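You operate a simulated robot arm through the tools that you are given. There is no shell and no other tool.

You run a simulated two-armed robot. Do the job below in one go: nothing can be reset, and whatever is moved stays where it is left.

TASK
Ink a band round the white pot on the turntable.
Fine: pot on the peg, felt arm against it, crank till the band closes, arm back off. Where these are worked on the way, their far stop is far enough and under half their travel is too little: pink felt arm.

Only the result counts: the job must be done as asked and must still hold three seconds after the hand-in. Knocking over, shifting, dropping, spilling or breaking anything else fails it.

THE ROBOT
Two 7-joint arms with fingered hands on one trunk that stands fixed in place. Base frame: the origin is at the foot of the trunk, x ahead of it, y to its left, z up; the work surface is at about z = 0.78. Units: m, degrees, N and s.
The left shoulder is at [0.068, 0.124, 1.104], the right one opposite. With the tool pointing down near the work surface each hand reaches from about 0.48 to 0.88 m from the base axis, measured 20 degrees to its own side. Payload 3.6 kg a hand.
The TCP of each hand is the grasp point between the finger pads, 0.034 m short of the fingertips. In the tool frame z runs along the fingers and y along their closing line. The gripper opens to 0.116 m. The gripper's body begins 0.04 m behind the TCP. The gripper is a hand of 5 fingers: y runs from the thumb to the fingers, the wrist lies at [-0.016, -0.16, -0.164] in the tool frame, and closing takes about 1.5 s.
Orientation is that of the tool frame in the base frame, as a unit quaternion [x, y, z, w]. With the fingers straight down and the wrist toward the robot, the tool's x, y and z point along [0, 1, 0], [1, 0, 0] and [0, 0, -1] of the base frame.

THE INTERFACE
- The arms move only by the tool nudge_tool. It takes "left_rows", "right_rows" or both (then of equal length, played together; a hand with none holds still); each is a list of rows, each a list of 7 numbers: the shift along the base's x, y, z in units of 20 mm (1.0 is 20 mm), then the turn, a rotation vector about the base's x, y, z in units of 8 degrees (1.0 is 8 degrees), then the closure in counts, from 0 (fully open) to 255 (shut). In form: [[x, y, z, ax, ay, az, fingers], ...]. A call has 1 to 20 rows; each row shifts and turns the commanded pose from where the row before left it. A call with a number of a shift or a turn outside -1 to 1 is refused whole. Each row takes 0.2 s and may step no farther than 0.05 m and 8.6 degrees from the row before; otherwise, or with a gripper value out of range, the whole call is refused. Where a pose cannot be reached the arm comes as near as it can. A force on the tool above 60 N (or 10 N above the force at the start of the call, whichever is more), or a blocked arm, ends the call early, and 0.2 s more pass. Each finger travels about 0.153 m/s and halts on what it meets, pressing with about 31 N; the grip force reading is that of the motor and also rises with nothing between the fingers. The clock runs only during rows and for 0.2 s after the last one: add rows that do not move to give the fingers time. It gives the time, the measured TCP pose, the force on the tool (base axes), the opening and the grip force at its end, in the units of the frame above (readings bear some noise), with the torque about the TCP (base axes, N m) and any sound that the robot's microphone picked up.
- Cameras (640 x 400 px; columns grow to the right, rows downward): "scene" is now at [0.1712, -0.0076, 1.2777]; the picture's right is [-0.05, -1.00, 0.00], its down [-0.55, 0.03, -0.84] and it looks along [0.84, -0.04, -0.55] (base axes); focal length 268 px, centre (320, 200). "left" rides on the left gripper at [-0.069, -0.134, -0.11] in its tool frame; the picture's right is [-0.77, -0.19, 0.61], its down [0.59, -0.58, 0.57] and it looks along [0.25, 0.80, 0.55] (tool axes); focal length 256 px, centre (320, 200). "right" rides on the right gripper at [0.069, -0.134, -0.11] in its tool frame; the picture's right is [-0.77, 0.19, -0.61], its down [-0.59, -0.58, 0.56] and it looks along [-0.25, 0.79, 0.55] (tool axes); focal length 256 px, centre (320, 200). There is no depth. A picture from a camera that has moved, and an enlarged one, comes with that camera's place and axes in the base frame and with its lens. The place of the scene camera against the robot may be out by one fixed shift of up to 0.012 m in any direction.
- grab_frame(camera): a new picture of that camera. It takes no simulated time.
- slide_trunk(by): slides the trunk up (or, below 0, down) by that many m; the arms and the scene camera ride with it, the base frame stays. It gives what a move gives, with no picture.
- set_grasp(shape, hand): the hand has 5 fingers and takes this shape, open, in about a second: jaw (thumb against the fingers, like two jaws); tri (thumb and two fingers); tip (a fingertip pinch); poke (one finger out to press); point (the index stretched); flat (the hand flat); cup (the hand cupped); fist (a fist). The gripper value then closes the fingers along that shape, each until it touches; the sizes above hold for jaw. It gives what a move gives, with no picture.
- turn_head(pan, tilt): turns the head with the scene camera to pan (to the left, within 86 degrees either way) and tilt (down, from -29 to 69), counted from straight ahead of the robot. It gives what a move gives.
- inspect(camera, box): a new picture of the part [left, top, right, bottom] of that camera's present view, enlarged. It takes no simulated time.
- close_job(): hands the job in; it is judged then, once.

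Nothing tells you positions but the pictures and the camera data. Unless the task says otherwise, let go and move clear before handing in.

The tools are called after "Request:" as a command line: name --argument value ..., lists and objects as JSON in quotes. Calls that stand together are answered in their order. nudge_tool: Moves the arms, as the interface text tells. Its arguments: {"type":"object","properties":{"left_rows":{"type":"array","items":{"type":"array","items":{"type":"number"}}},"right_rows":{"type":"array","items":{"type":"array","items":{"type":"number"}}}},"required":[]} The other tools are called the same way: slide_trunk (by) slides the trunk up or down; set_grasp (shape, hand) gives the hand a shape; turn_head (pan, tilt) turns the head that bears the scene camera; grab_frame (camera) takes a picture; inspect (camera, box) takes an enlarged picture of a part of a camera's view; close_job () hands the job in.

At the start:

```text
t: 0.0
left_tool_pos: [0.5454, 0.1603, 1.1504]
left_ee_rot: [0.707, 0.707, -0.001, -0.001]
left_ft_force: [-1.3, -0.5, 0.3]
left_torque: [0.03, -0.01, -0.01]
left_gripper_width: 0.1158
left_grip_force: 0.0
left_shape: jaw
right_tool_pos: [0.5439, -0.2489, 1.1551]
right_ee_rot: [0.707, 0.707, 0.0, 0.0]
right_ft_force: [0.0, 0.1, -0.1]
right_torque: [-0.01, -0.01, 0.04]
right_gripper_width: 0.116
right_grip_force: 0.0
right_shape: jaw
trunk travel left (down, up): [-0.3, 0.462]
head pan, tilt: [-2.6, 33.1]
```

scene: 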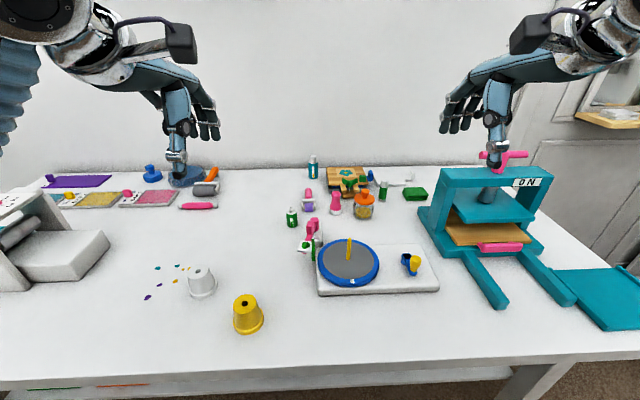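
right: 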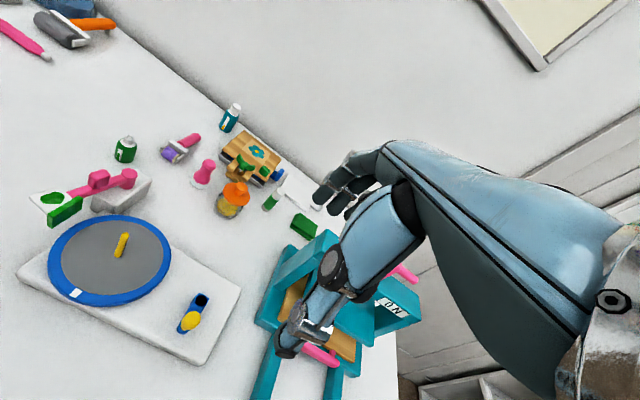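
left: 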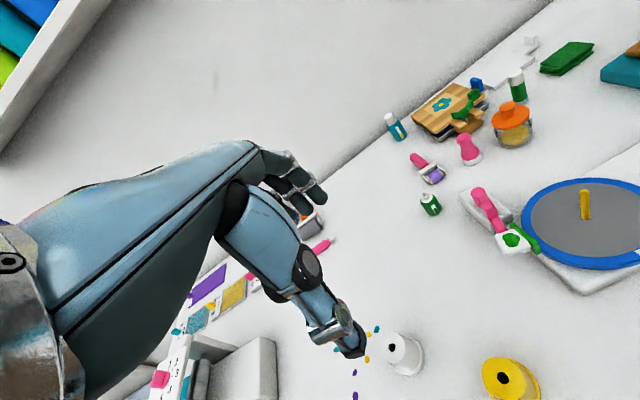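

I see a white pot at the left-centre, a yellow pot near the front, and a turntable with a peg, a pink-handled felt arm on its left and a small crank with a yellow knob on its right. I'll look at these closely first.

Request:
inspect --camera "scene" --box '[280, 180, 460, 300]'

Request:
inspect --camera "scene" --box '[130, 240, 280, 340]'

Request:
inspect --camera "right" --box '[10, 120, 250, 380]'

Request:
inspect --camera "left" --box '[340, 170, 640, 400]'

```text
3.33 times, centred on (370, 240) of scene
camera zoom: at [0.1712, -0.0076, 1.2777], right [-0.05, -1.0, 0.0], down [-0.55, 0.03, -0.84], along [0.84, -0.04, -0.55], focal length 892 px, centre (153, 67)
```

zoom: 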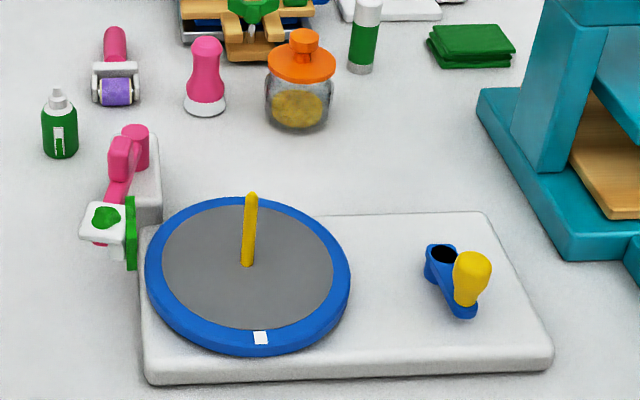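

```text
4.00 times, centred on (205, 290) of scene
camera zoom: at [0.1712, -0.0076, 1.2777], right [-0.05, -1.0, 0.0], down [-0.55, 0.03, -0.84], along [0.84, -0.04, -0.55], focal length 1071 px, centre (780, -160)
```

zoom: 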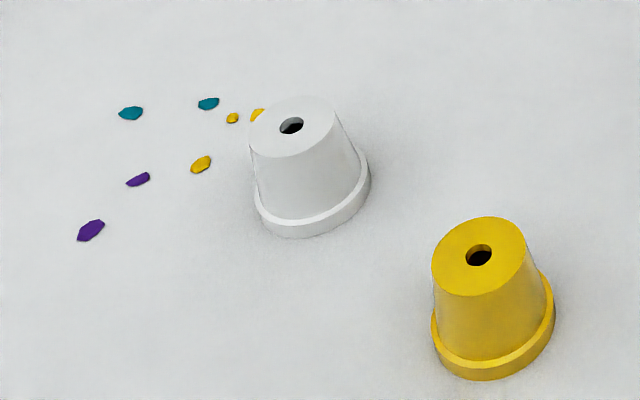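

```text
1.54 times, centred on (130, 250) of right
camera zoom: at [0.4107, -0.1802, 1.2657], right [0.19, -0.77, 0.61], down [-0.58, -0.59, -0.56], along [0.79, -0.25, -0.55], focal length 394 px, centre (612, 123)
```

zoom: 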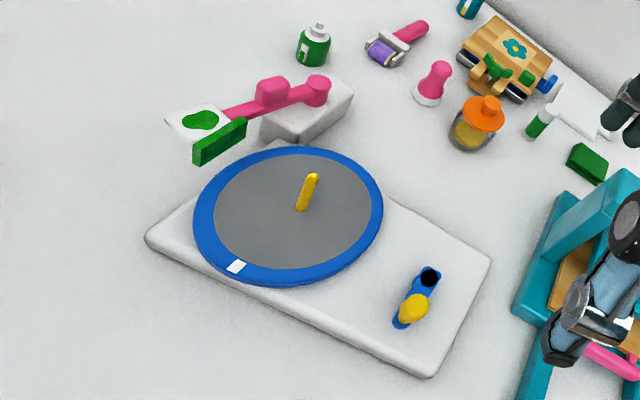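

```text
1.74 times, centred on (490, 285) of left
camera zoom: at [0.4106, 0.0911, 1.2605], right [-0.19, -0.77, -0.61], down [-0.58, 0.59, -0.56], along [0.79, 0.25, -0.55], focal length 445 px, centre (24, 52)
```

zoom: 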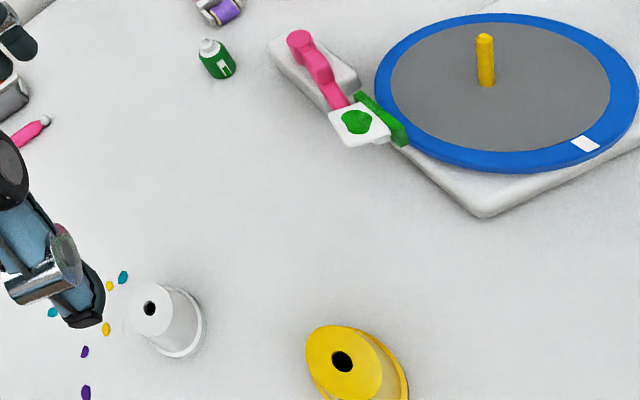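

The white pot stands upside-down near (0.57, 0.24), the peg is near (0.61, -0.09), the felt arm's pivot near (0.71, -0.015) and the crank hub near (0.62, -0.235). I'll move the left hand over the white pot for a closer look and check the result.

Request:
nudge_tool --left_rows '[[0.1, 0.6, -1, 0, 0, 0, 0], [0.1, 0.6, -1, 0, 0, 0, 0], [0.1, 0.6, -1, 0, 0, 0, 0], [0.1, 0.6, -1, 0, 0, 0, 0], [0.1, 0.6, -1, 0, 0, 0, 0], [0, 0, 0, 0, 0, 0, 0]]'

Request:
grab_frame --camera "left"

Request:
grab_frame --camera "scene"

```text
t: 1.4
left_tool_pos: [0.5554, 0.2209, 1.0513]
left_ee_rot: [0.707, 0.707, -0.001, 0.001]
left_ft_force: [-0.5, -0.6, 0.1]
left_torque: [-0.02, 0.02, 0.01]
left_gripper_width: 0.1157
left_grip_force: 0.0
left_shape: jaw
right_tool_pos: [0.545, -0.2483, 1.156]
right_ee_rot: [0.707, 0.707, 0.0, 0.0]
right_ft_force: [0.8, 0.8, -0.7]
right_torque: [0.02, 0.0, -0.01]
right_gripper_width: 0.1159
right_grip_force: 0.0
right_shape: jaw
trunk travel left (down, up): [-0.3, 0.462]
head pan, tilt: [-2.6, 33.1]
```

```text
taken
camera left: at [0.4206, 0.1515, 1.1607], right [-0.19, -0.77, -0.61], down [-0.58, 0.59, -0.56], along [0.79, 0.25, -0.55], focal length 256 px, centre (320, 200)
```

left: 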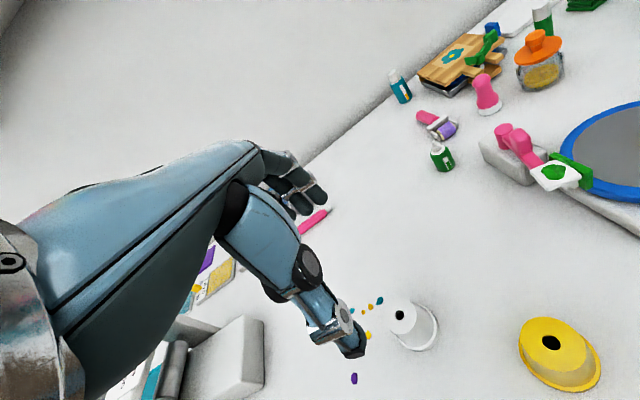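

```text
taken
camera scene: at [0.1711, -0.0077, 1.2777], right [-0.05, -1.0, 0.0], down [-0.55, 0.03, -0.84], along [0.84, -0.04, -0.55], focal length 268 px, centre (320, 200)
```

scene: 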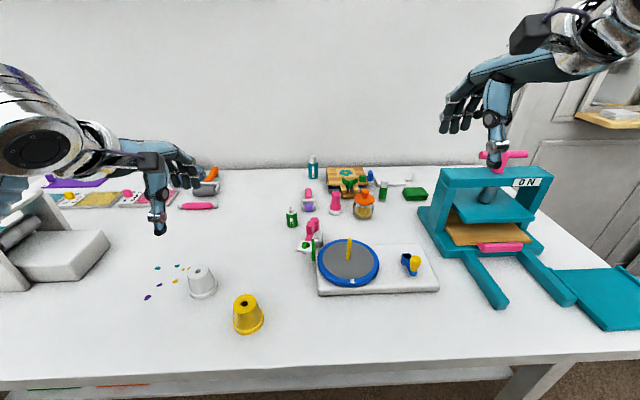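

The pot is visible from the left hand's camera; I'll zoom in there to triangulate its top hole and rim.

Request:
inspect --camera "left" --box '[360, 280, 460, 370]'

Request:
inspect --camera "left" --box '[460, 90, 640, 240]'

Request:
inspect --camera "right" --box '[20, 150, 180, 250]'

Request:
inspect --camera "right" --box '[80, 250, 250, 370]'

```text
4.44 times, centred on (410, 325) of left
camera zoom: at [0.4206, 0.1515, 1.1607], right [-0.19, -0.77, -0.61], down [-0.58, 0.59, -0.56], along [0.79, 0.25, -0.55], focal length 1138 px, centre (-80, -356)
```

zoom: 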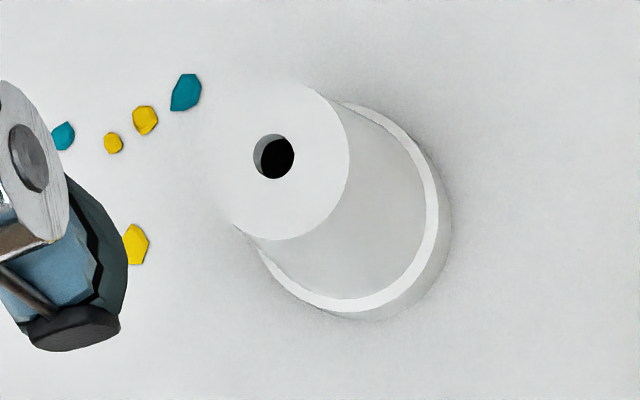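

```text
2.67 times, centred on (550, 165) of left
camera zoom: at [0.4206, 0.1515, 1.1607], right [-0.19, -0.77, -0.61], down [-0.58, 0.59, -0.56], along [0.79, 0.25, -0.55], focal length 683 px, centre (-293, 293)
```

zoom: 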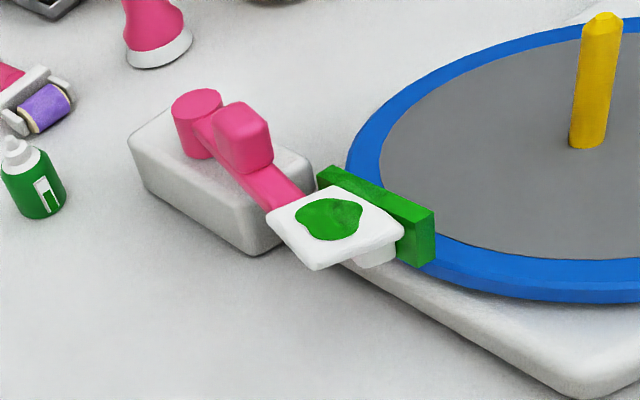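

```text
4.00 times, centred on (100, 200) of right
camera zoom: at [0.4106, -0.1803, 1.2657], right [0.19, -0.77, 0.61], down [-0.58, -0.59, -0.56], along [0.79, -0.25, -0.55], focal length 1024 px, centre (1200, 200)
```

zoom: 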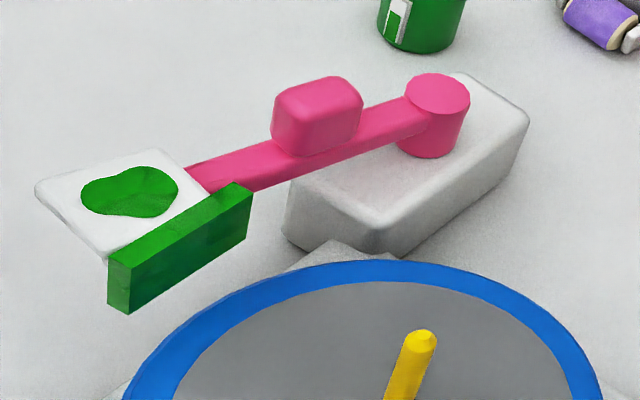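

```text
3.33 times, centred on (165, 310) of right
camera zoom: at [0.4106, -0.1803, 1.2657], right [0.19, -0.77, 0.61], down [-0.58, -0.59, -0.56], along [0.79, -0.25, -0.55], focal length 853 px, centre (837, -167)
```

zoom: 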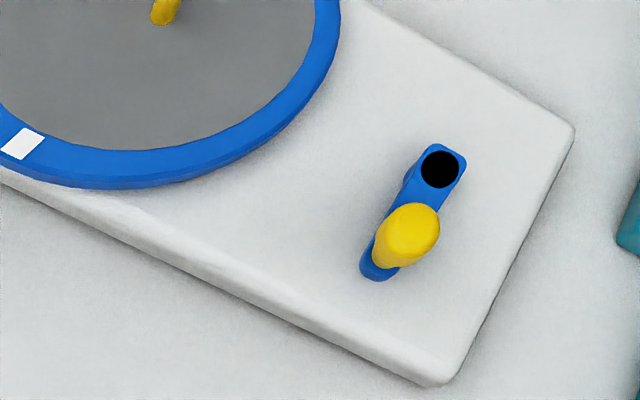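

The triangulation puts the white pot's axis at about (0.574, 0.240) with its top at z ≈ 0.839, and the disc top at about 0.825. I'll bring the open left hand straight over the pot and check before going down round it.

Request:
nudge_tool --left_rows '[[0.93, 0.97, -1, 0, 0, 0, 0], [0, 0, -1, 0, 0, 0, 0], [0, 0, -1, 0, 0, 0, 0], [0, 0, -1, 0, 0, 0, 0], [0, 0, -1, 0, 0, 0, 0], [0, 0, -0.8, 0, 0, 0, 0], [0, 0, 0, 0, 0, 0, 0]]'

Request:
grab_frame --camera "left"

Request:
inspect --camera "scene" --box '[100, 160, 300, 340]'

```text
t: 3.0
left_tool_pos: [0.5736, 0.2408, 0.9343]
left_ee_rot: [0.707, 0.707, 0.0, 0.0]
left_ft_force: [-0.1, -0.3, -0.5]
left_torque: [0.02, 0.03, 0.0]
left_gripper_width: 0.1161
left_grip_force: 0.0
left_shape: jaw
right_tool_pos: [0.5439, -0.2485, 1.1562]
right_ee_rot: [0.707, 0.707, -0.001, 0.0]
right_ft_force: [-1.1, 0.3, 0.4]
right_torque: [0.0, 0.03, -0.02]
right_gripper_width: 0.1158
right_grip_force: 0.0
right_shape: jaw
trunk travel left (down, up): [-0.3, 0.462]
head pan, tilt: [-2.6, 33.1]
```

```text
taken
camera left: at [0.4392, 0.1703, 1.0444], right [-0.19, -0.77, -0.61], down [-0.58, 0.59, -0.56], along [0.79, 0.25, -0.55], focal length 256 px, centre (320, 200)
```

left: 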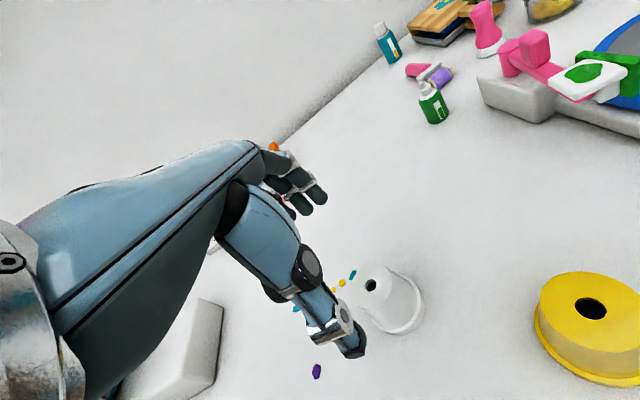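

```text
2.22 times, centred on (200, 250) of scene
camera zoom: at [0.1711, -0.0075, 1.2777], right [-0.05, -1.0, 0.0], down [-0.55, 0.03, -0.84], along [0.84, -0.04, -0.55], focal length 595 px, centre (587, 89)
```

zoom: 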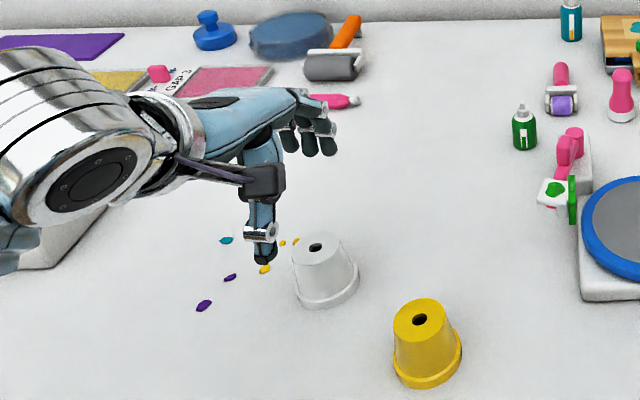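

The hand is centred over the pot (measured hole at 0.574, 0.239). I'll go down round it and look before closing.

Request:
nudge_tool --left_rows '[[0, 0, -1, 0, 0, 0, 0], [0, 0, -1, 0, 0, 0, 0], [0, 0, -1, 0, 0, 0, 0], [0, 0, -1, 0, 0, 0, 0], [0, 0, -1, 0, 0, 0, 0], [0, 0, -0.4, 0, 0, 0, 0], [0, 0, 0, 0, 0, 0, 0]]'

Request:
grab_frame --camera "left"

Request:
inspect --camera "scene" --box '[120, 200, 300, 320]'

```text
t: 4.6
left_tool_pos: [0.5751, 0.2397, 0.8252]
left_ee_rot: [0.707, 0.707, -0.001, 0.0]
left_ft_force: [0.4, 0.0, 0.7]
left_torque: [0.0, 0.0, 0.0]
left_gripper_width: 0.1157
left_grip_force: 0.0
left_shape: jaw
right_tool_pos: [0.544, -0.248, 1.1556]
right_ee_rot: [0.707, 0.707, 0.0, 0.0]
right_ft_force: [0.0, -0.7, 0.3]
right_torque: [0.02, -0.02, 0.03]
right_gripper_width: 0.1157
right_grip_force: 0.1
right_shape: jaw
trunk travel left (down, up): [-0.3, 0.462]
head pan, tilt: [-2.6, 33.1]
```

```text
taken
camera left: at [0.4395, 0.1701, 0.936], right [-0.19, -0.77, -0.61], down [-0.58, 0.59, -0.56], along [0.79, 0.25, -0.55], focal length 256 px, centre (320, 200)
```

left: 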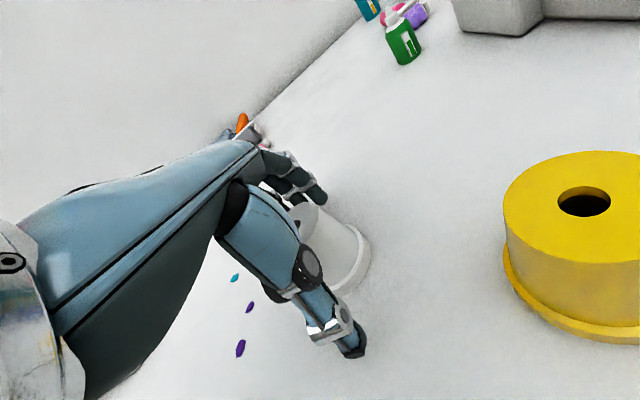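

```text
3.33 times, centred on (210, 260) of scene
camera zoom: at [0.1711, -0.0075, 1.2777], right [-0.05, -1.0, 0.0], down [-0.55, 0.03, -0.84], along [0.84, -0.04, -0.55], focal length 892 px, centre (687, 0)
```

zoom: 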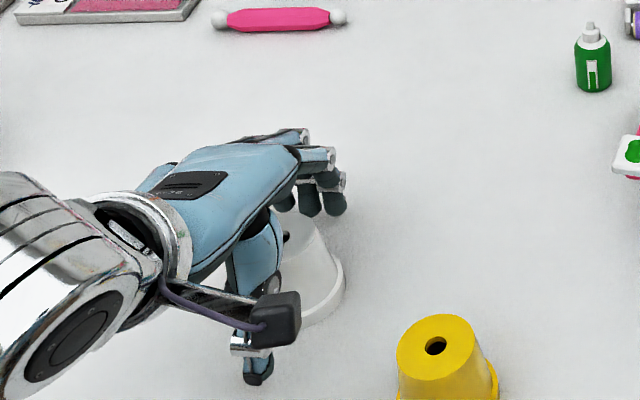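

The pot sits between thumb and fingers. I'll close on it and check the grip.

Request:
nudge_tool --left_rows '[[0, 0, 0, 0, 0, 0, 60], [0, 0, 0, 0, 0, 0, 110], [0, 0, 0, 0, 0, 0, 160], [0, 0, 0, 0, 0, 0, 210], [0, 0, 0, 0, 0, 0, 255], [0, 0, 0, 0, 0, 0, 255], [0, 0, 0, 0, 0, 0, 255]]'

Request:
grab_frame --camera "left"

Request:
inspect --camera "scene" --box '[120, 200, 300, 320]'

```text
t: 6.2
left_tool_pos: [0.5734, 0.2391, 0.8275]
left_ee_rot: [0.707, 0.707, 0.0, 0.0]
left_ft_force: [-1.2, -0.3, 6.2]
left_torque: [0.02, -0.24, 0.04]
left_gripper_width: 0.0542
left_grip_force: 31.0
left_shape: jaw
right_tool_pos: [0.5439, -0.249, 1.157]
right_ee_rot: [0.707, 0.707, 0.001, 0.001]
right_ft_force: [-0.2, 0.2, -0.5]
right_torque: [0.03, 0.01, 0.04]
right_gripper_width: 0.1156
right_grip_force: 0.0
right_shape: jaw
trunk travel left (down, up): [-0.3, 0.462]
head pan, tilt: [-2.6, 33.1]
```

```text
taken
camera left: at [0.4391, 0.17, 0.937], right [-0.19, -0.77, -0.61], down [-0.58, 0.59, -0.57], along [0.8, 0.25, -0.55], focal length 256 px, centre (320, 200)
```

left: 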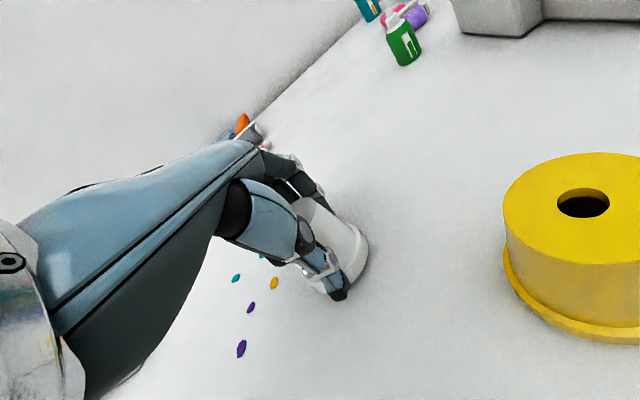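

```text
3.33 times, centred on (210, 260) of scene
camera zoom: at [0.1704, -0.0078, 1.2779], right [-0.05, -1.0, 0.0], down [-0.55, 0.03, -0.84], along [0.84, -0.04, -0.55], focal length 892 px, centre (687, 0)
```

zoom: 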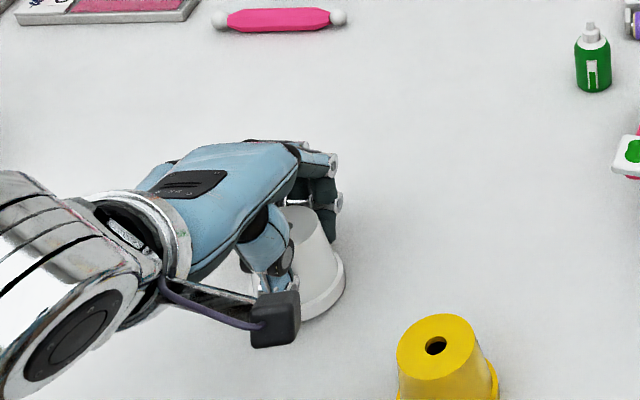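

Grip holds at 0.054 m with 31 N. I'll lift a little and check that the pot comes up straight.

Request:
nudge_tool --left_rows '[[0, 0, 0.5, 0, 0, 0, 255], [0, 0, 0.5, 0, 0, 0, 255], [0, 0, 1, 0, 0, 0, 255], [0, 0, 1, 0, 0, 0, 255], [0, 0, 1, 0, 0, 0, 255], [0, 0, 1, 0, 0, 0, 255], [0, 0, 1, 0, 0, 0, 255], [0, 0, 0, 0, 0, 0, 255]]'

Request:
grab_frame --camera "left"

Request:
inspect --camera "scene" --box '[120, 180, 300, 300]'

Request:
grab_frame --camera "right"

```text
t: 8.0
left_tool_pos: [0.5743, 0.2405, 0.9472]
left_ee_rot: [0.707, 0.707, 0.0, 0.0]
left_ft_force: [0.2, -1.5, -0.4]
left_torque: [-0.01, 0.01, -0.01]
left_gripper_width: 0.0416
left_grip_force: 31.6
left_shape: jaw
right_tool_pos: [0.5451, -0.248, 1.1555]
right_ee_rot: [0.707, 0.708, 0.0, 0.0]
right_ft_force: [0.2, 1.0, 0.3]
right_torque: [-0.01, 0.02, -0.03]
right_gripper_width: 0.1159
right_grip_force: 0.2
right_shape: jaw
trunk travel left (down, up): [-0.3, 0.462]
head pan, tilt: [-2.6, 33.1]
```

```text
taken
camera left: at [0.439, 0.1708, 1.0564], right [-0.19, -0.77, -0.61], down [-0.58, 0.59, -0.56], along [0.79, 0.25, -0.56], focal length 256 px, centre (320, 200)
```

left: 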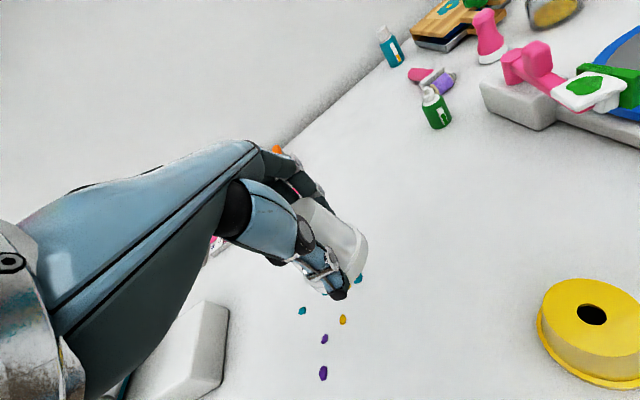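

```text
3.33 times, centred on (210, 240) of scene
camera zoom: at [0.1712, -0.0074, 1.2777], right [-0.05, -1.0, 0.0], down [-0.55, 0.02, -0.84], along [0.84, -0.04, -0.55], focal length 892 px, centre (687, 67)
```

zoom: 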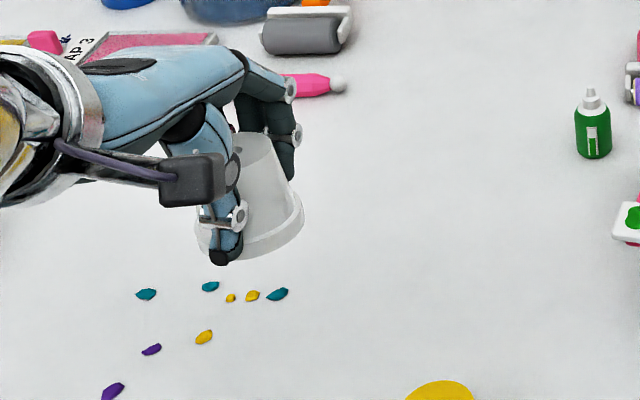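

```text
taken
camera right: at [0.4107, -0.18, 1.2657], right [0.19, -0.77, 0.61], down [-0.58, -0.59, -0.56], along [0.79, -0.25, -0.55], focal length 256 px, centre (320, 200)
```

right: 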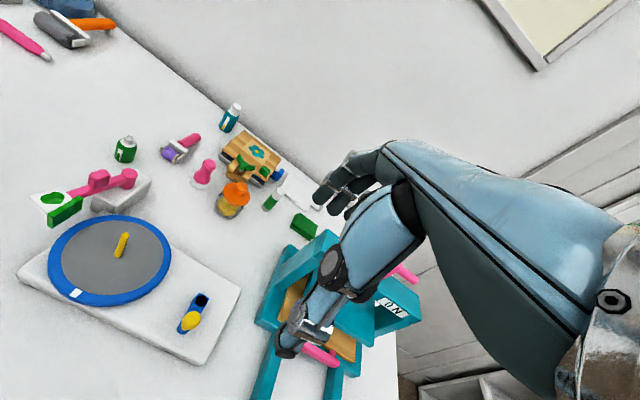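

The pot is up, but the grip width fell from 0.054 to 0.042, so it may have slipped or tilted. I'll zoom in to check.

Request:
inspect --camera "scene" --box '[160, 200, 220, 270]'

Request:
inspect --camera "left" --box '[270, 160, 400, 320]'

```text
5.71 times, centred on (190, 235) of scene
camera zoom: at [0.1712, -0.0074, 1.2777], right [-0.05, -1.0, 0.0], down [-0.55, 0.02, -0.84], along [0.84, -0.04, -0.55], focal length 1530 px, centre (1063, 0)
```

zoom: 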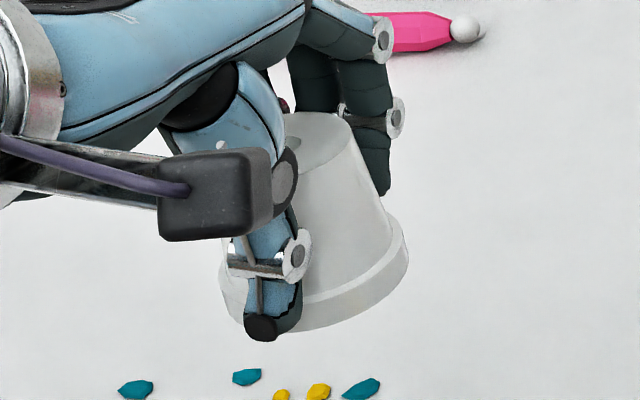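

```text
2.50 times, centred on (335, 240) of left
camera zoom: at [0.439, 0.1708, 1.0564], right [-0.19, -0.77, -0.61], down [-0.58, 0.59, -0.56], along [0.79, 0.25, -0.56], focal length 640 px, centre (282, 100)
```

zoom: 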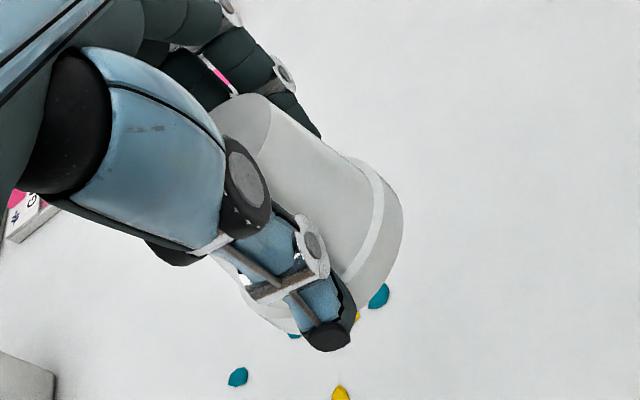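

The pot is held but tilted a few degrees, since the thumb bears lower than the fingers. I'll yaw the hand about 60° so the wrist goes to the left, which keeps the reach natural and lets the scene camera see the pot, then measure the tilt.

Request:
nudge_tool --left_rows '[[0, 0, 0.5, 0, 0, -1, 255], [0, 0, 0.5, 0, 0, -1, 255], [0, 0, 0.5, 0, 0, -1, 255], [0, 0, 0.5, 0, 0, -1, 255], [0, 0, 0.5, 0, 0, -1, 255], [0, 0, 0, 0, 0, -1, 255], [0, 0, 0, 0, 0, -1, 255], [0, 0, 0, 0, 0, -0.5, 255], [0, 0, 0, 0, 0, 0, 255]]'

Request:
grab_frame --camera "scene"

Request:
inspect --camera "scene" --box '[140, 170, 240, 260]'

Request:
grab_frame --camera "left"

```text
t: 10.0
left_tool_pos: [0.5742, 0.2409, 0.9958]
left_ee_rot: [0.966, 0.257, 0.0, -0.001]
left_ft_force: [-0.1, -0.9, -0.5]
left_torque: [-0.01, -0.02, -0.01]
left_gripper_width: 0.0418
left_grip_force: 30.6
left_shape: jaw
right_tool_pos: [0.5445, -0.2478, 1.1572]
right_ee_rot: [0.707, 0.707, 0.001, -0.001]
right_ft_force: [-0.3, 0.2, 0.1]
right_torque: [0.02, 0.0, 0.02]
right_gripper_width: 0.1161
right_grip_force: 0.0
right_shape: jaw
trunk travel left (down, up): [-0.3, 0.462]
head pan, tilt: [-2.6, 33.1]
```

```text
taken
camera scene: at [0.1712, -0.0075, 1.2777], right [-0.05, -1.0, 0.0], down [-0.55, 0.03, -0.84], along [0.84, -0.04, -0.55], focal length 268 px, centre (320, 200)
```

scene: 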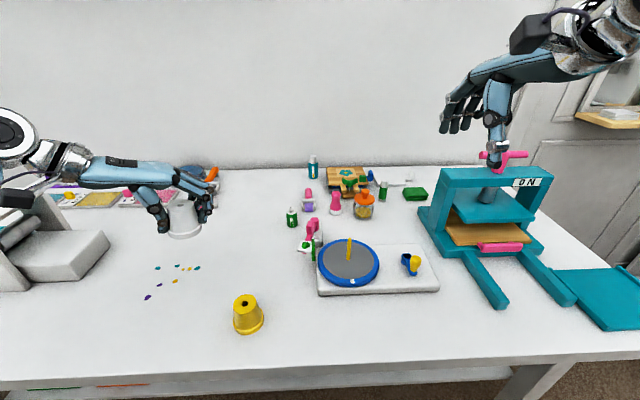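

```text
4.44 times, centred on (190, 215) of scene
camera zoom: at [0.1712, -0.0075, 1.2777], right [-0.05, -1.0, 0.0], down [-0.55, 0.03, -0.84], along [0.84, -0.04, -0.55], focal length 1190 px, centre (898, 133)
```

zoom: 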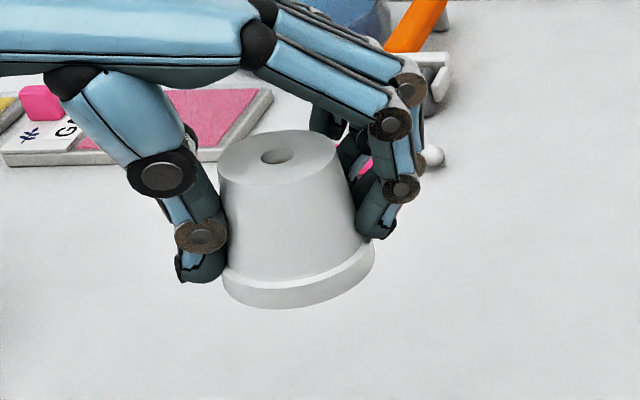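

```text
taken
camera left: at [0.4465, 0.3213, 1.1063], right [-0.76, -0.22, -0.61], down [0.22, 0.79, -0.57], along [0.61, -0.57, -0.55], focal length 256 px, centre (320, 200)
```

left: 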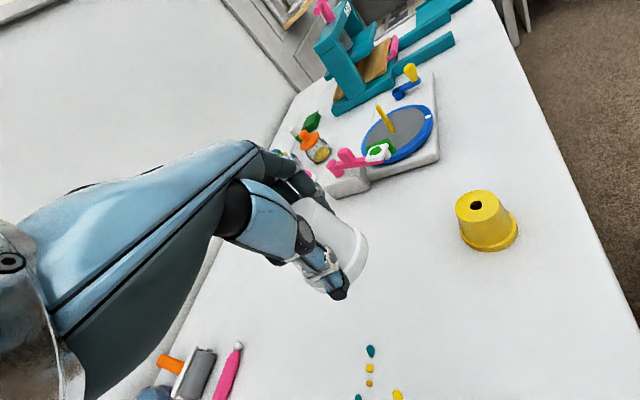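

The scene camera now sees the pot and its hole well; the pot leans about 7–8° with its top toward the fingers. I'll counter-rotate the hand by about that much and measure again.

Request:
nudge_tool --left_rows '[[0, 0, 0, -0.4, -0.23, 0, 255], [0, 0, 0, -0.4, -0.23, 0, 255], [0, 0, 0, 0, 0, 0, 255]]'

Request:
inspect --camera "scene" --box '[150, 190, 220, 250]'

Request:
inspect --camera "left" --box '[270, 170, 390, 310]'

```text
t: 10.8
left_tool_pos: [0.5727, 0.2404, 0.9964]
left_ee_rot: [0.964, 0.257, 0.017, 0.063]
left_ft_force: [-0.2, -0.8, -0.4]
left_torque: [0.03, -0.02, -0.02]
left_gripper_width: 0.0417
left_grip_force: 31.7
left_shape: jaw
right_tool_pos: [0.5449, -0.2484, 1.1556]
right_ee_rot: [0.707, 0.707, 0.001, -0.001]
right_ft_force: [0.7, -0.3, -0.1]
right_torque: [0.03, -0.01, -0.03]
right_gripper_width: 0.1158
right_grip_force: 0.0
right_shape: jaw
trunk travel left (down, up): [-0.3, 0.462]
head pan, tilt: [-2.6, 33.1]
```

```text
6.67 times, centred on (185, 220) of scene
camera zoom: at [0.1712, -0.0075, 1.2777], right [-0.05, -1.0, 0.0], down [-0.55, 0.02, -0.84], along [0.84, -0.04, -0.55], focal length 1785 px, centre (1220, 67)
```

zoom: 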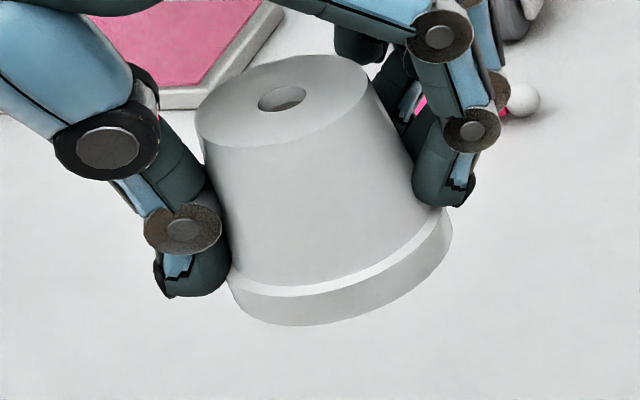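

```text
2.86 times, centred on (330, 240) of left
camera zoom: at [0.4395, 0.3326, 1.0882], right [-0.72, -0.29, -0.63], down [0.26, 0.73, -0.64], along [0.64, -0.62, -0.45], focal length 731 px, centre (291, 86)
```

zoom: 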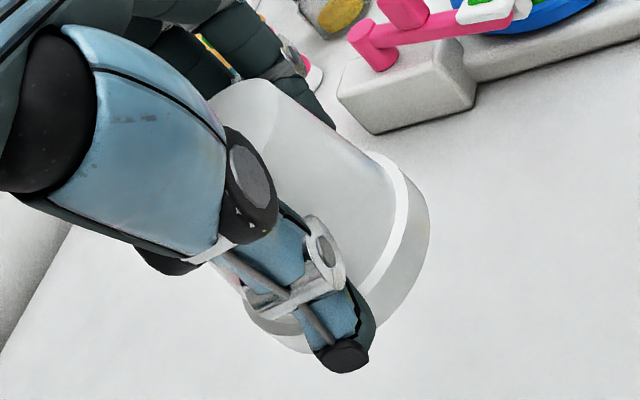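

The pot is now within about 2° of upright, and its hole sits roughly 9 mm to the finger side of the TCP. I'll zoom in on the peg and the felt arm for precise measurements before carrying the pot over.

Request:
inspect --camera "scene" --box '[310, 225, 390, 295]'

Request:
inspect --camera "left" --box '[320, 60, 470, 200]'

Request:
inspect --camera "scene" --box '[280, 200, 340, 270]'

Request:
inspect --camera "scene" --box '[390, 240, 440, 290]'

```text
5.71 times, centred on (350, 260) of scene
camera zoom: at [0.1712, -0.0075, 1.2777], right [-0.05, -1.0, 0.0], down [-0.55, 0.02, -0.84], along [0.84, -0.04, -0.55], focal length 1530 px, centre (149, -143)
```

zoom: 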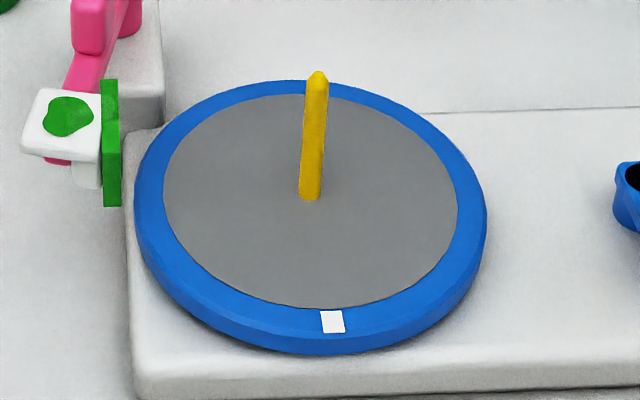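

```text
2.86 times, centred on (395, 130) of left
camera zoom: at [0.4395, 0.3326, 1.0882], right [-0.72, -0.29, -0.63], down [0.26, 0.73, -0.64], along [0.64, -0.62, -0.45], focal length 731 px, centre (106, 400)
```

zoom: 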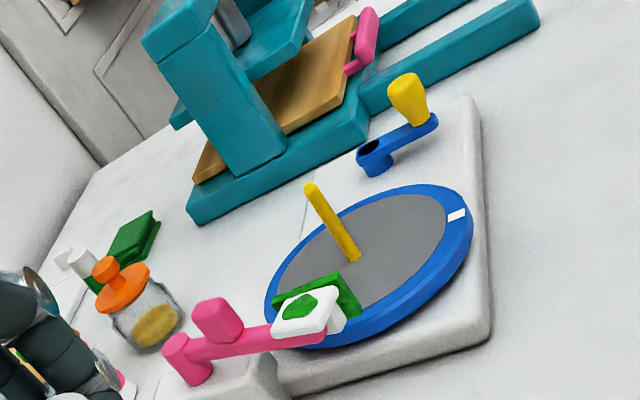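

```text
5.71 times, centred on (310, 235) of scene
camera zoom: at [0.1712, -0.0075, 1.2777], right [-0.05, -1.0, 0.0], down [-0.55, 0.02, -0.84], along [0.84, -0.04, -0.55], focal length 1530 px, centre (377, 0)
```

zoom: 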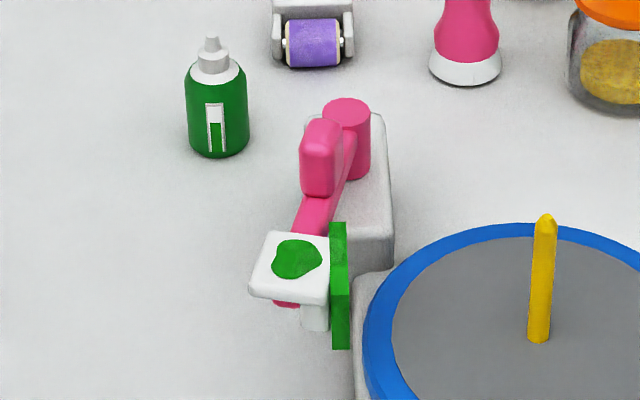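

```text
8.00 times, centred on (415, 265) of scene
camera zoom: at [0.1712, -0.0075, 1.2777], right [-0.05, -1.0, 0.0], down [-0.55, 0.02, -0.84], along [0.84, -0.04, -0.55], focal length 2142 px, centre (-440, -320)
```

zoom: 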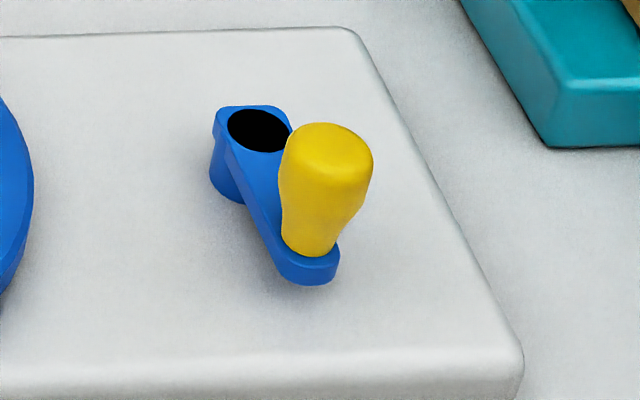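

The peg is about 9 mm thick with its tip at z ≈ 0.889, standing at roughly (0.6075, -0.087), and the hole is about 12 mm wide. I'll carry the pot above the peg at a safe height.

Request:
nudge_tool --left_rows '[[0.095, -1, 0, 0.16, 0.09, 0, 255], [0.095, -1, 0, 0, 0, 0, 255], [0.095, -1, 0, 0, 0, 0, 255], [0.095, -1, 0, 0, 0, 0, 255], [0.095, -1, 0, 0, 0, 0, 255], [0.095, -1, 0, 0, 0, 0, 255], [0.095, -1, 0, 0, 0, 0, 255], [0.095, -1, 0, 0, 0, 0, 255], [0.095, -1, 0, 0, 0, 0, 255], [0.095, -1, 0, 0, 0, 0, 255], [0.095, -1, 0, 0, 0, 0, 255], [0.095, -1, 0, 0, 0, 0, 255], [0.095, -1, 0, 0, 0, 0, 255], [0.095, -1, 0, 0, 0, 0, 255], [0.095, -1, 0, 0, 0, 0, 255], [0.095, -1, 0, 0, 0, 0, 255], [0, 0, 0, 0, 0, 0, 255], [0, 0, 0, 0, 0, 0, 255]]'

Request:
inspect --camera "scene" --box '[300, 170, 400, 290]'

Request:
grab_frame --camera "left"

Request:
grab_frame --camera "right"

```text
t: 14.6
left_tool_pos: [0.6046, -0.0803, 0.9963]
left_ee_rot: [0.965, 0.259, 0.014, 0.049]
left_ft_force: [-0.1, 0.3, -0.3]
left_torque: [0.01, 0.0, 0.02]
left_gripper_width: 0.0418
left_grip_force: 31.6
left_shape: jaw
right_tool_pos: [0.544, -0.2497, 1.1553]
right_ee_rot: [0.707, 0.707, 0.0, -0.001]
right_ft_force: [0.1, 0.9, -0.1]
right_torque: [0.03, -0.01, 0.0]
right_gripper_width: 0.1161
right_grip_force: 0.2
right_shape: jaw
trunk travel left (down, up): [-0.3, 0.462]
head pan, tilt: [-2.6, 33.1]
```

```text
3.33 times, centred on (350, 230) of scene
camera zoom: at [0.1715, -0.0081, 1.2777], right [-0.05, -1.0, 0.0], down [-0.55, 0.03, -0.84], along [0.84, -0.04, -0.55], focal length 892 px, centre (220, 100)
```

zoom: 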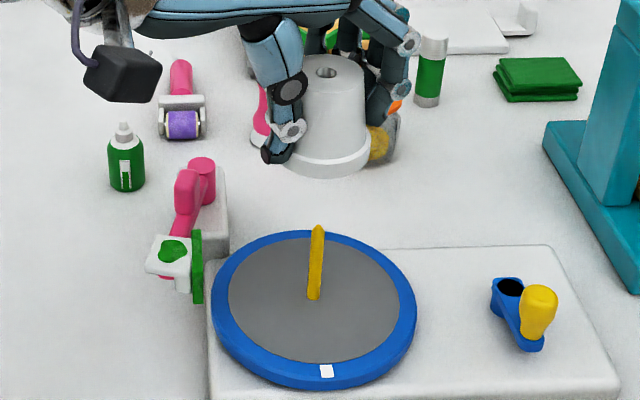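

```text
taken
camera left: at [0.4718, 0.0094, 1.0922], right [-0.73, -0.28, -0.63], down [0.25, 0.74, -0.62], along [0.64, -0.61, -0.47], focal length 256 px, centre (320, 200)
```

left: 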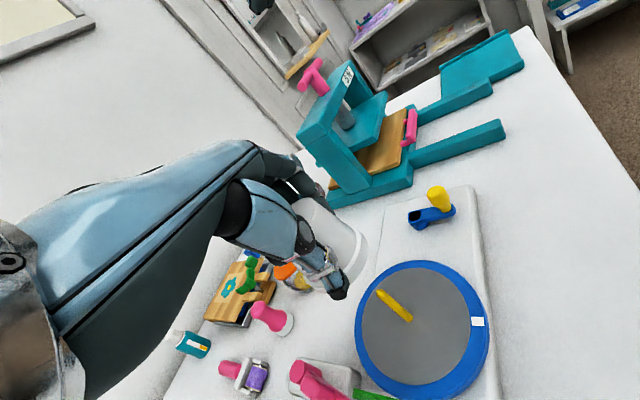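

```text
taken
camera right: at [0.411, -0.1807, 1.2655], right [0.19, -0.77, 0.61], down [-0.58, -0.59, -0.56], along [0.79, -0.25, -0.55], focal length 256 px, centre (320, 200)
```

right: 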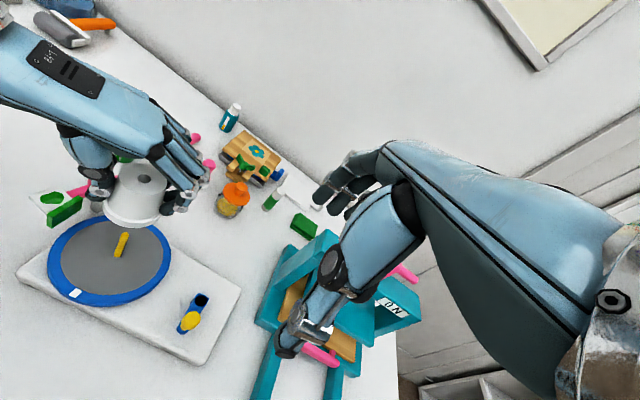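

Both the scene and right cameras see the pot's hole and the peg, so I'll zoom in on each to triangulate their relative offset.

Request:
inspect --camera "right" --box '[80, 150, 180, 270]'

Request:
inspect --camera "scene" --box '[310, 180, 390, 230]'

Request:
inspect --camera "scene" --box '[320, 230, 380, 270]'

```text
3.33 times, centred on (130, 210) of right
camera zoom: at [0.411, -0.1807, 1.2655], right [0.19, -0.77, 0.61], down [-0.58, -0.59, -0.56], along [0.79, -0.25, -0.55], focal length 853 px, centre (953, 167)
```

zoom: 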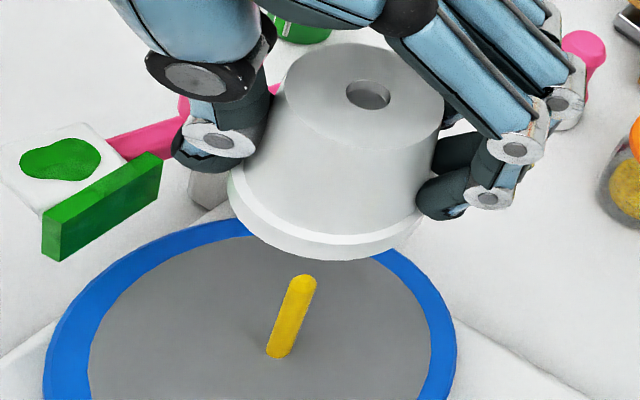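

```text
8.00 times, centred on (350, 205) of scene
camera zoom: at [0.1715, -0.0081, 1.2777], right [-0.05, -1.0, 0.0], down [-0.55, 0.03, -0.84], along [0.84, -0.04, -0.55], focal length 2142 px, centre (80, 160)
```

zoom: 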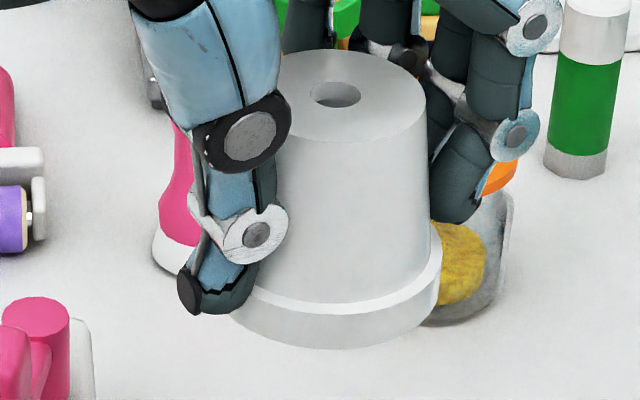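

```text
10.00 times, centred on (350, 250) of scene
camera zoom: at [0.1715, -0.0081, 1.2777], right [-0.05, -1.0, 0.0], down [-0.55, 0.03, -0.84], along [0.84, -0.04, -0.55], focal length 2677 px, centre (20, -300)
```

zoom: 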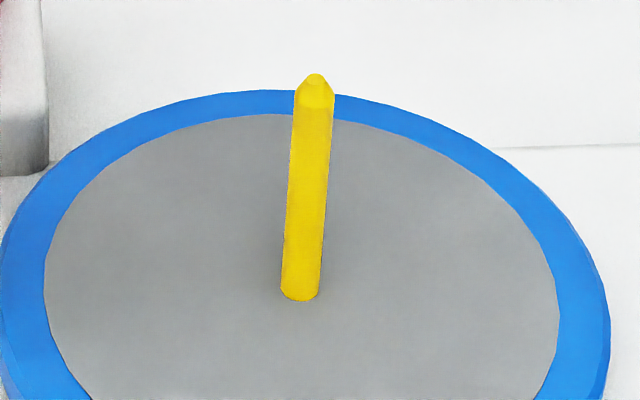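

Triangulating in both views gives the hole at (0.6108, -0.0891) and the peg at (0.6095, -0.0920), so I need to shift by about (-1.3, -2.9) mm. I'll apply that and lower until the rim is just above the peg tip, then measure again.

Request:
nudge_tool --left_rows '[[-0.065, -0.145, 0, 0, 0, 0, 255], [0, 0, -0.6, 0, 0, 0, 255], [0, 0, -0.8, 0, 0, 0, 255], [0, 0, -0.7, 0, 0, 0, 255], [0, 0, 0, 0, 0, 0, 255], [0, 0, 0, 0, 0, 0, 255]]'

Request:
inspect --camera "right" --box '[70, 170, 170, 290]'

Request:
inspect --camera "scene" --box '[310, 195, 390, 245]'

Request:
inspect --camera "scene" --box '[320, 230, 380, 270]'

```text
t: 16.0
left_tool_pos: [0.602, -0.084, 0.9546]
left_ee_rot: [0.965, 0.259, 0.014, 0.049]
left_ft_force: [-0.8, 0.5, -0.4]
left_torque: [0.01, 0.02, -0.01]
left_gripper_width: 0.0418
left_grip_force: 31.2
left_shape: jaw
right_tool_pos: [0.5453, -0.2492, 1.1562]
right_ee_rot: [0.707, 0.707, 0.0, 0.0]
right_ft_force: [0.5, 0.6, -0.2]
right_torque: [-0.01, 0.02, -0.01]
right_gripper_width: 0.116
right_grip_force: 0.0
right_shape: jaw
trunk travel left (down, up): [-0.3, 0.462]
head pan, tilt: [-2.6, 33.1]
```

```text
3.33 times, centred on (120, 230) of right
camera zoom: at [0.4109, -0.1805, 1.2656], right [0.19, -0.77, 0.61], down [-0.58, -0.59, -0.56], along [0.79, -0.25, -0.55], focal length 853 px, centre (987, 100)
```

zoom: 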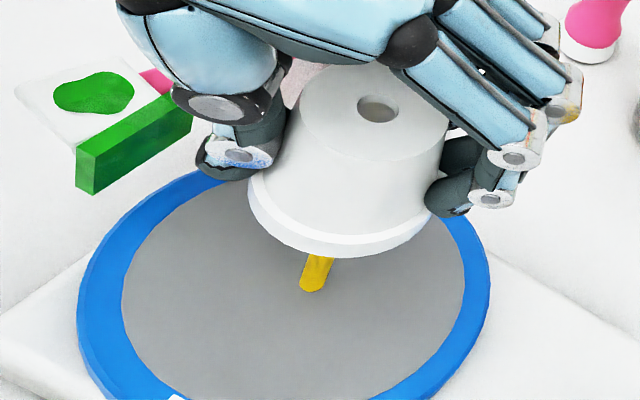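

```text
8.00 times, centred on (350, 220) of scene
camera zoom: at [0.1714, -0.0079, 1.2777], right [-0.05, -1.0, 0.0], down [-0.55, 0.03, -0.84], along [0.84, -0.04, -0.55], focal length 2142 px, centre (80, 40)
```

zoom: 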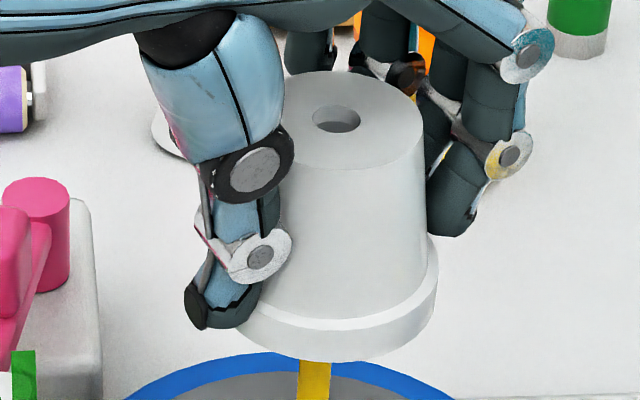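

```text
10.00 times, centred on (350, 250) of scene
camera zoom: at [0.1714, -0.0079, 1.2777], right [-0.05, -1.0, 0.0], down [-0.55, 0.03, -0.84], along [0.84, -0.04, -0.55], focal length 2677 px, centre (20, -300)
```

zoom: 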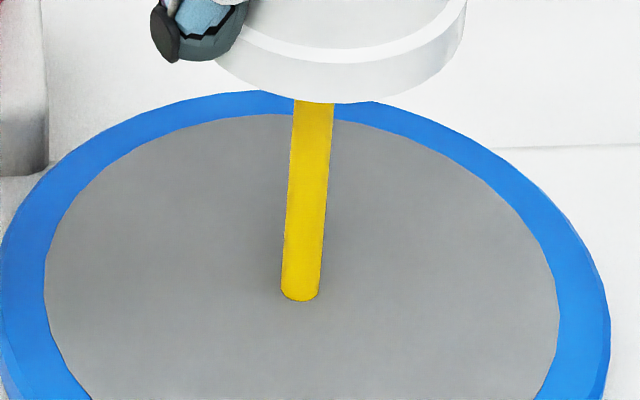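

The hole now lies within about 1 mm of the peg's axis in both views. I'll lower 58 mm further, stopping just before the peg tip reaches the hole, and look again.

Request:
nudge_tool --left_rows '[[0, 0, -0.7, 0, 0, 0, 255], [0, 0, -0.8, 0, 0, 0, 255], [0, 0, -0.8, 0, 0, 0, 255], [0, 0, -0.6, 0, 0, 0, 255], [0, 0, 0, 0, 0, 0, 255], [0, 0, 0, 0, 0, 0, 255]]'

Request:
inspect --camera "right" --box '[70, 190, 170, 290]'

Request:
inspect --camera "scene" --box '[310, 220, 390, 275]'

Request:
grab_frame --camera "scene"

```text
t: 17.4
left_tool_pos: [0.6026, -0.0832, 0.8977]
left_ee_rot: [0.965, 0.258, 0.013, 0.049]
left_ft_force: [-0.8, 0.1, -0.7]
left_torque: [0.02, 0.0, -0.02]
left_gripper_width: 0.0417
left_grip_force: 30.6
left_shape: jaw
right_tool_pos: [0.5444, -0.248, 1.1555]
right_ee_rot: [0.707, 0.707, -0.001, 0.0]
right_ft_force: [0.0, -0.5, 0.8]
right_torque: [0.03, -0.02, -0.03]
right_gripper_width: 0.1161
right_grip_force: 0.1
right_shape: jaw
trunk travel left (down, up): [-0.3, 0.462]
head pan, tilt: [-2.6, 33.1]
```

```text
4.00 times, centred on (120, 240) of right
camera zoom: at [0.4109, -0.1805, 1.2656], right [0.19, -0.77, 0.61], down [-0.58, -0.59, -0.56], along [0.79, -0.25, -0.55], focal length 1024 px, centre (1120, 40)
```

zoom: 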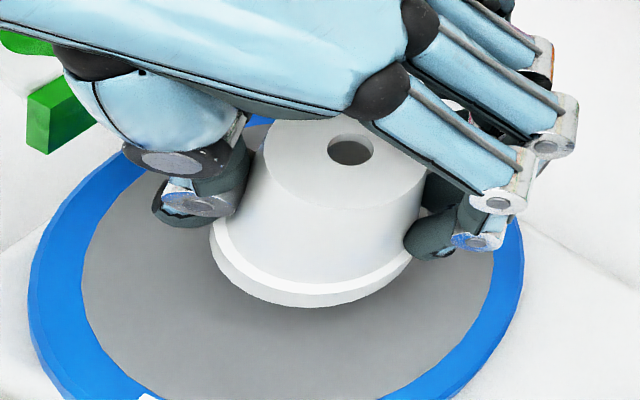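

```text
7.27 times, centred on (350, 248) of scene
camera zoom: at [0.1714, -0.0079, 1.2777], right [-0.05, -1.0, 0.0], down [-0.55, 0.03, -0.84], along [0.84, -0.04, -0.55], focal length 1947 px, centre (102, -146)
```

zoom: 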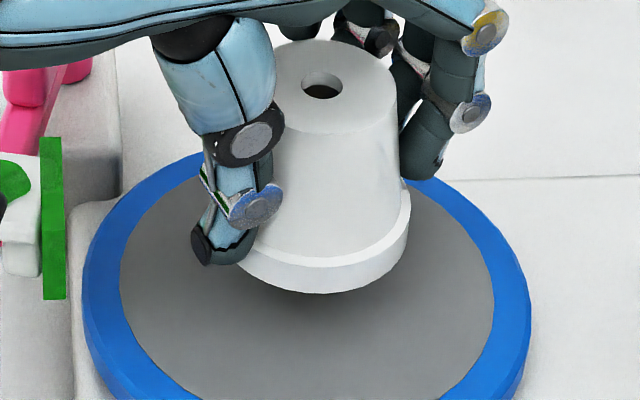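

```text
taken
camera scene: at [0.1714, -0.0079, 1.2777], right [-0.05, -1.0, 0.0], down [-0.55, 0.03, -0.84], along [0.84, -0.04, -0.55], focal length 268 px, centre (320, 200)
```

scene: 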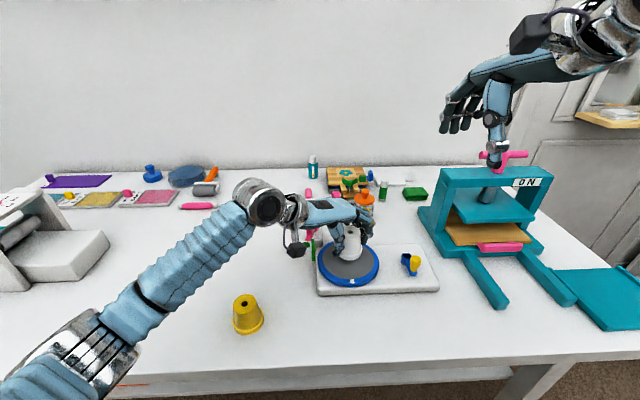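

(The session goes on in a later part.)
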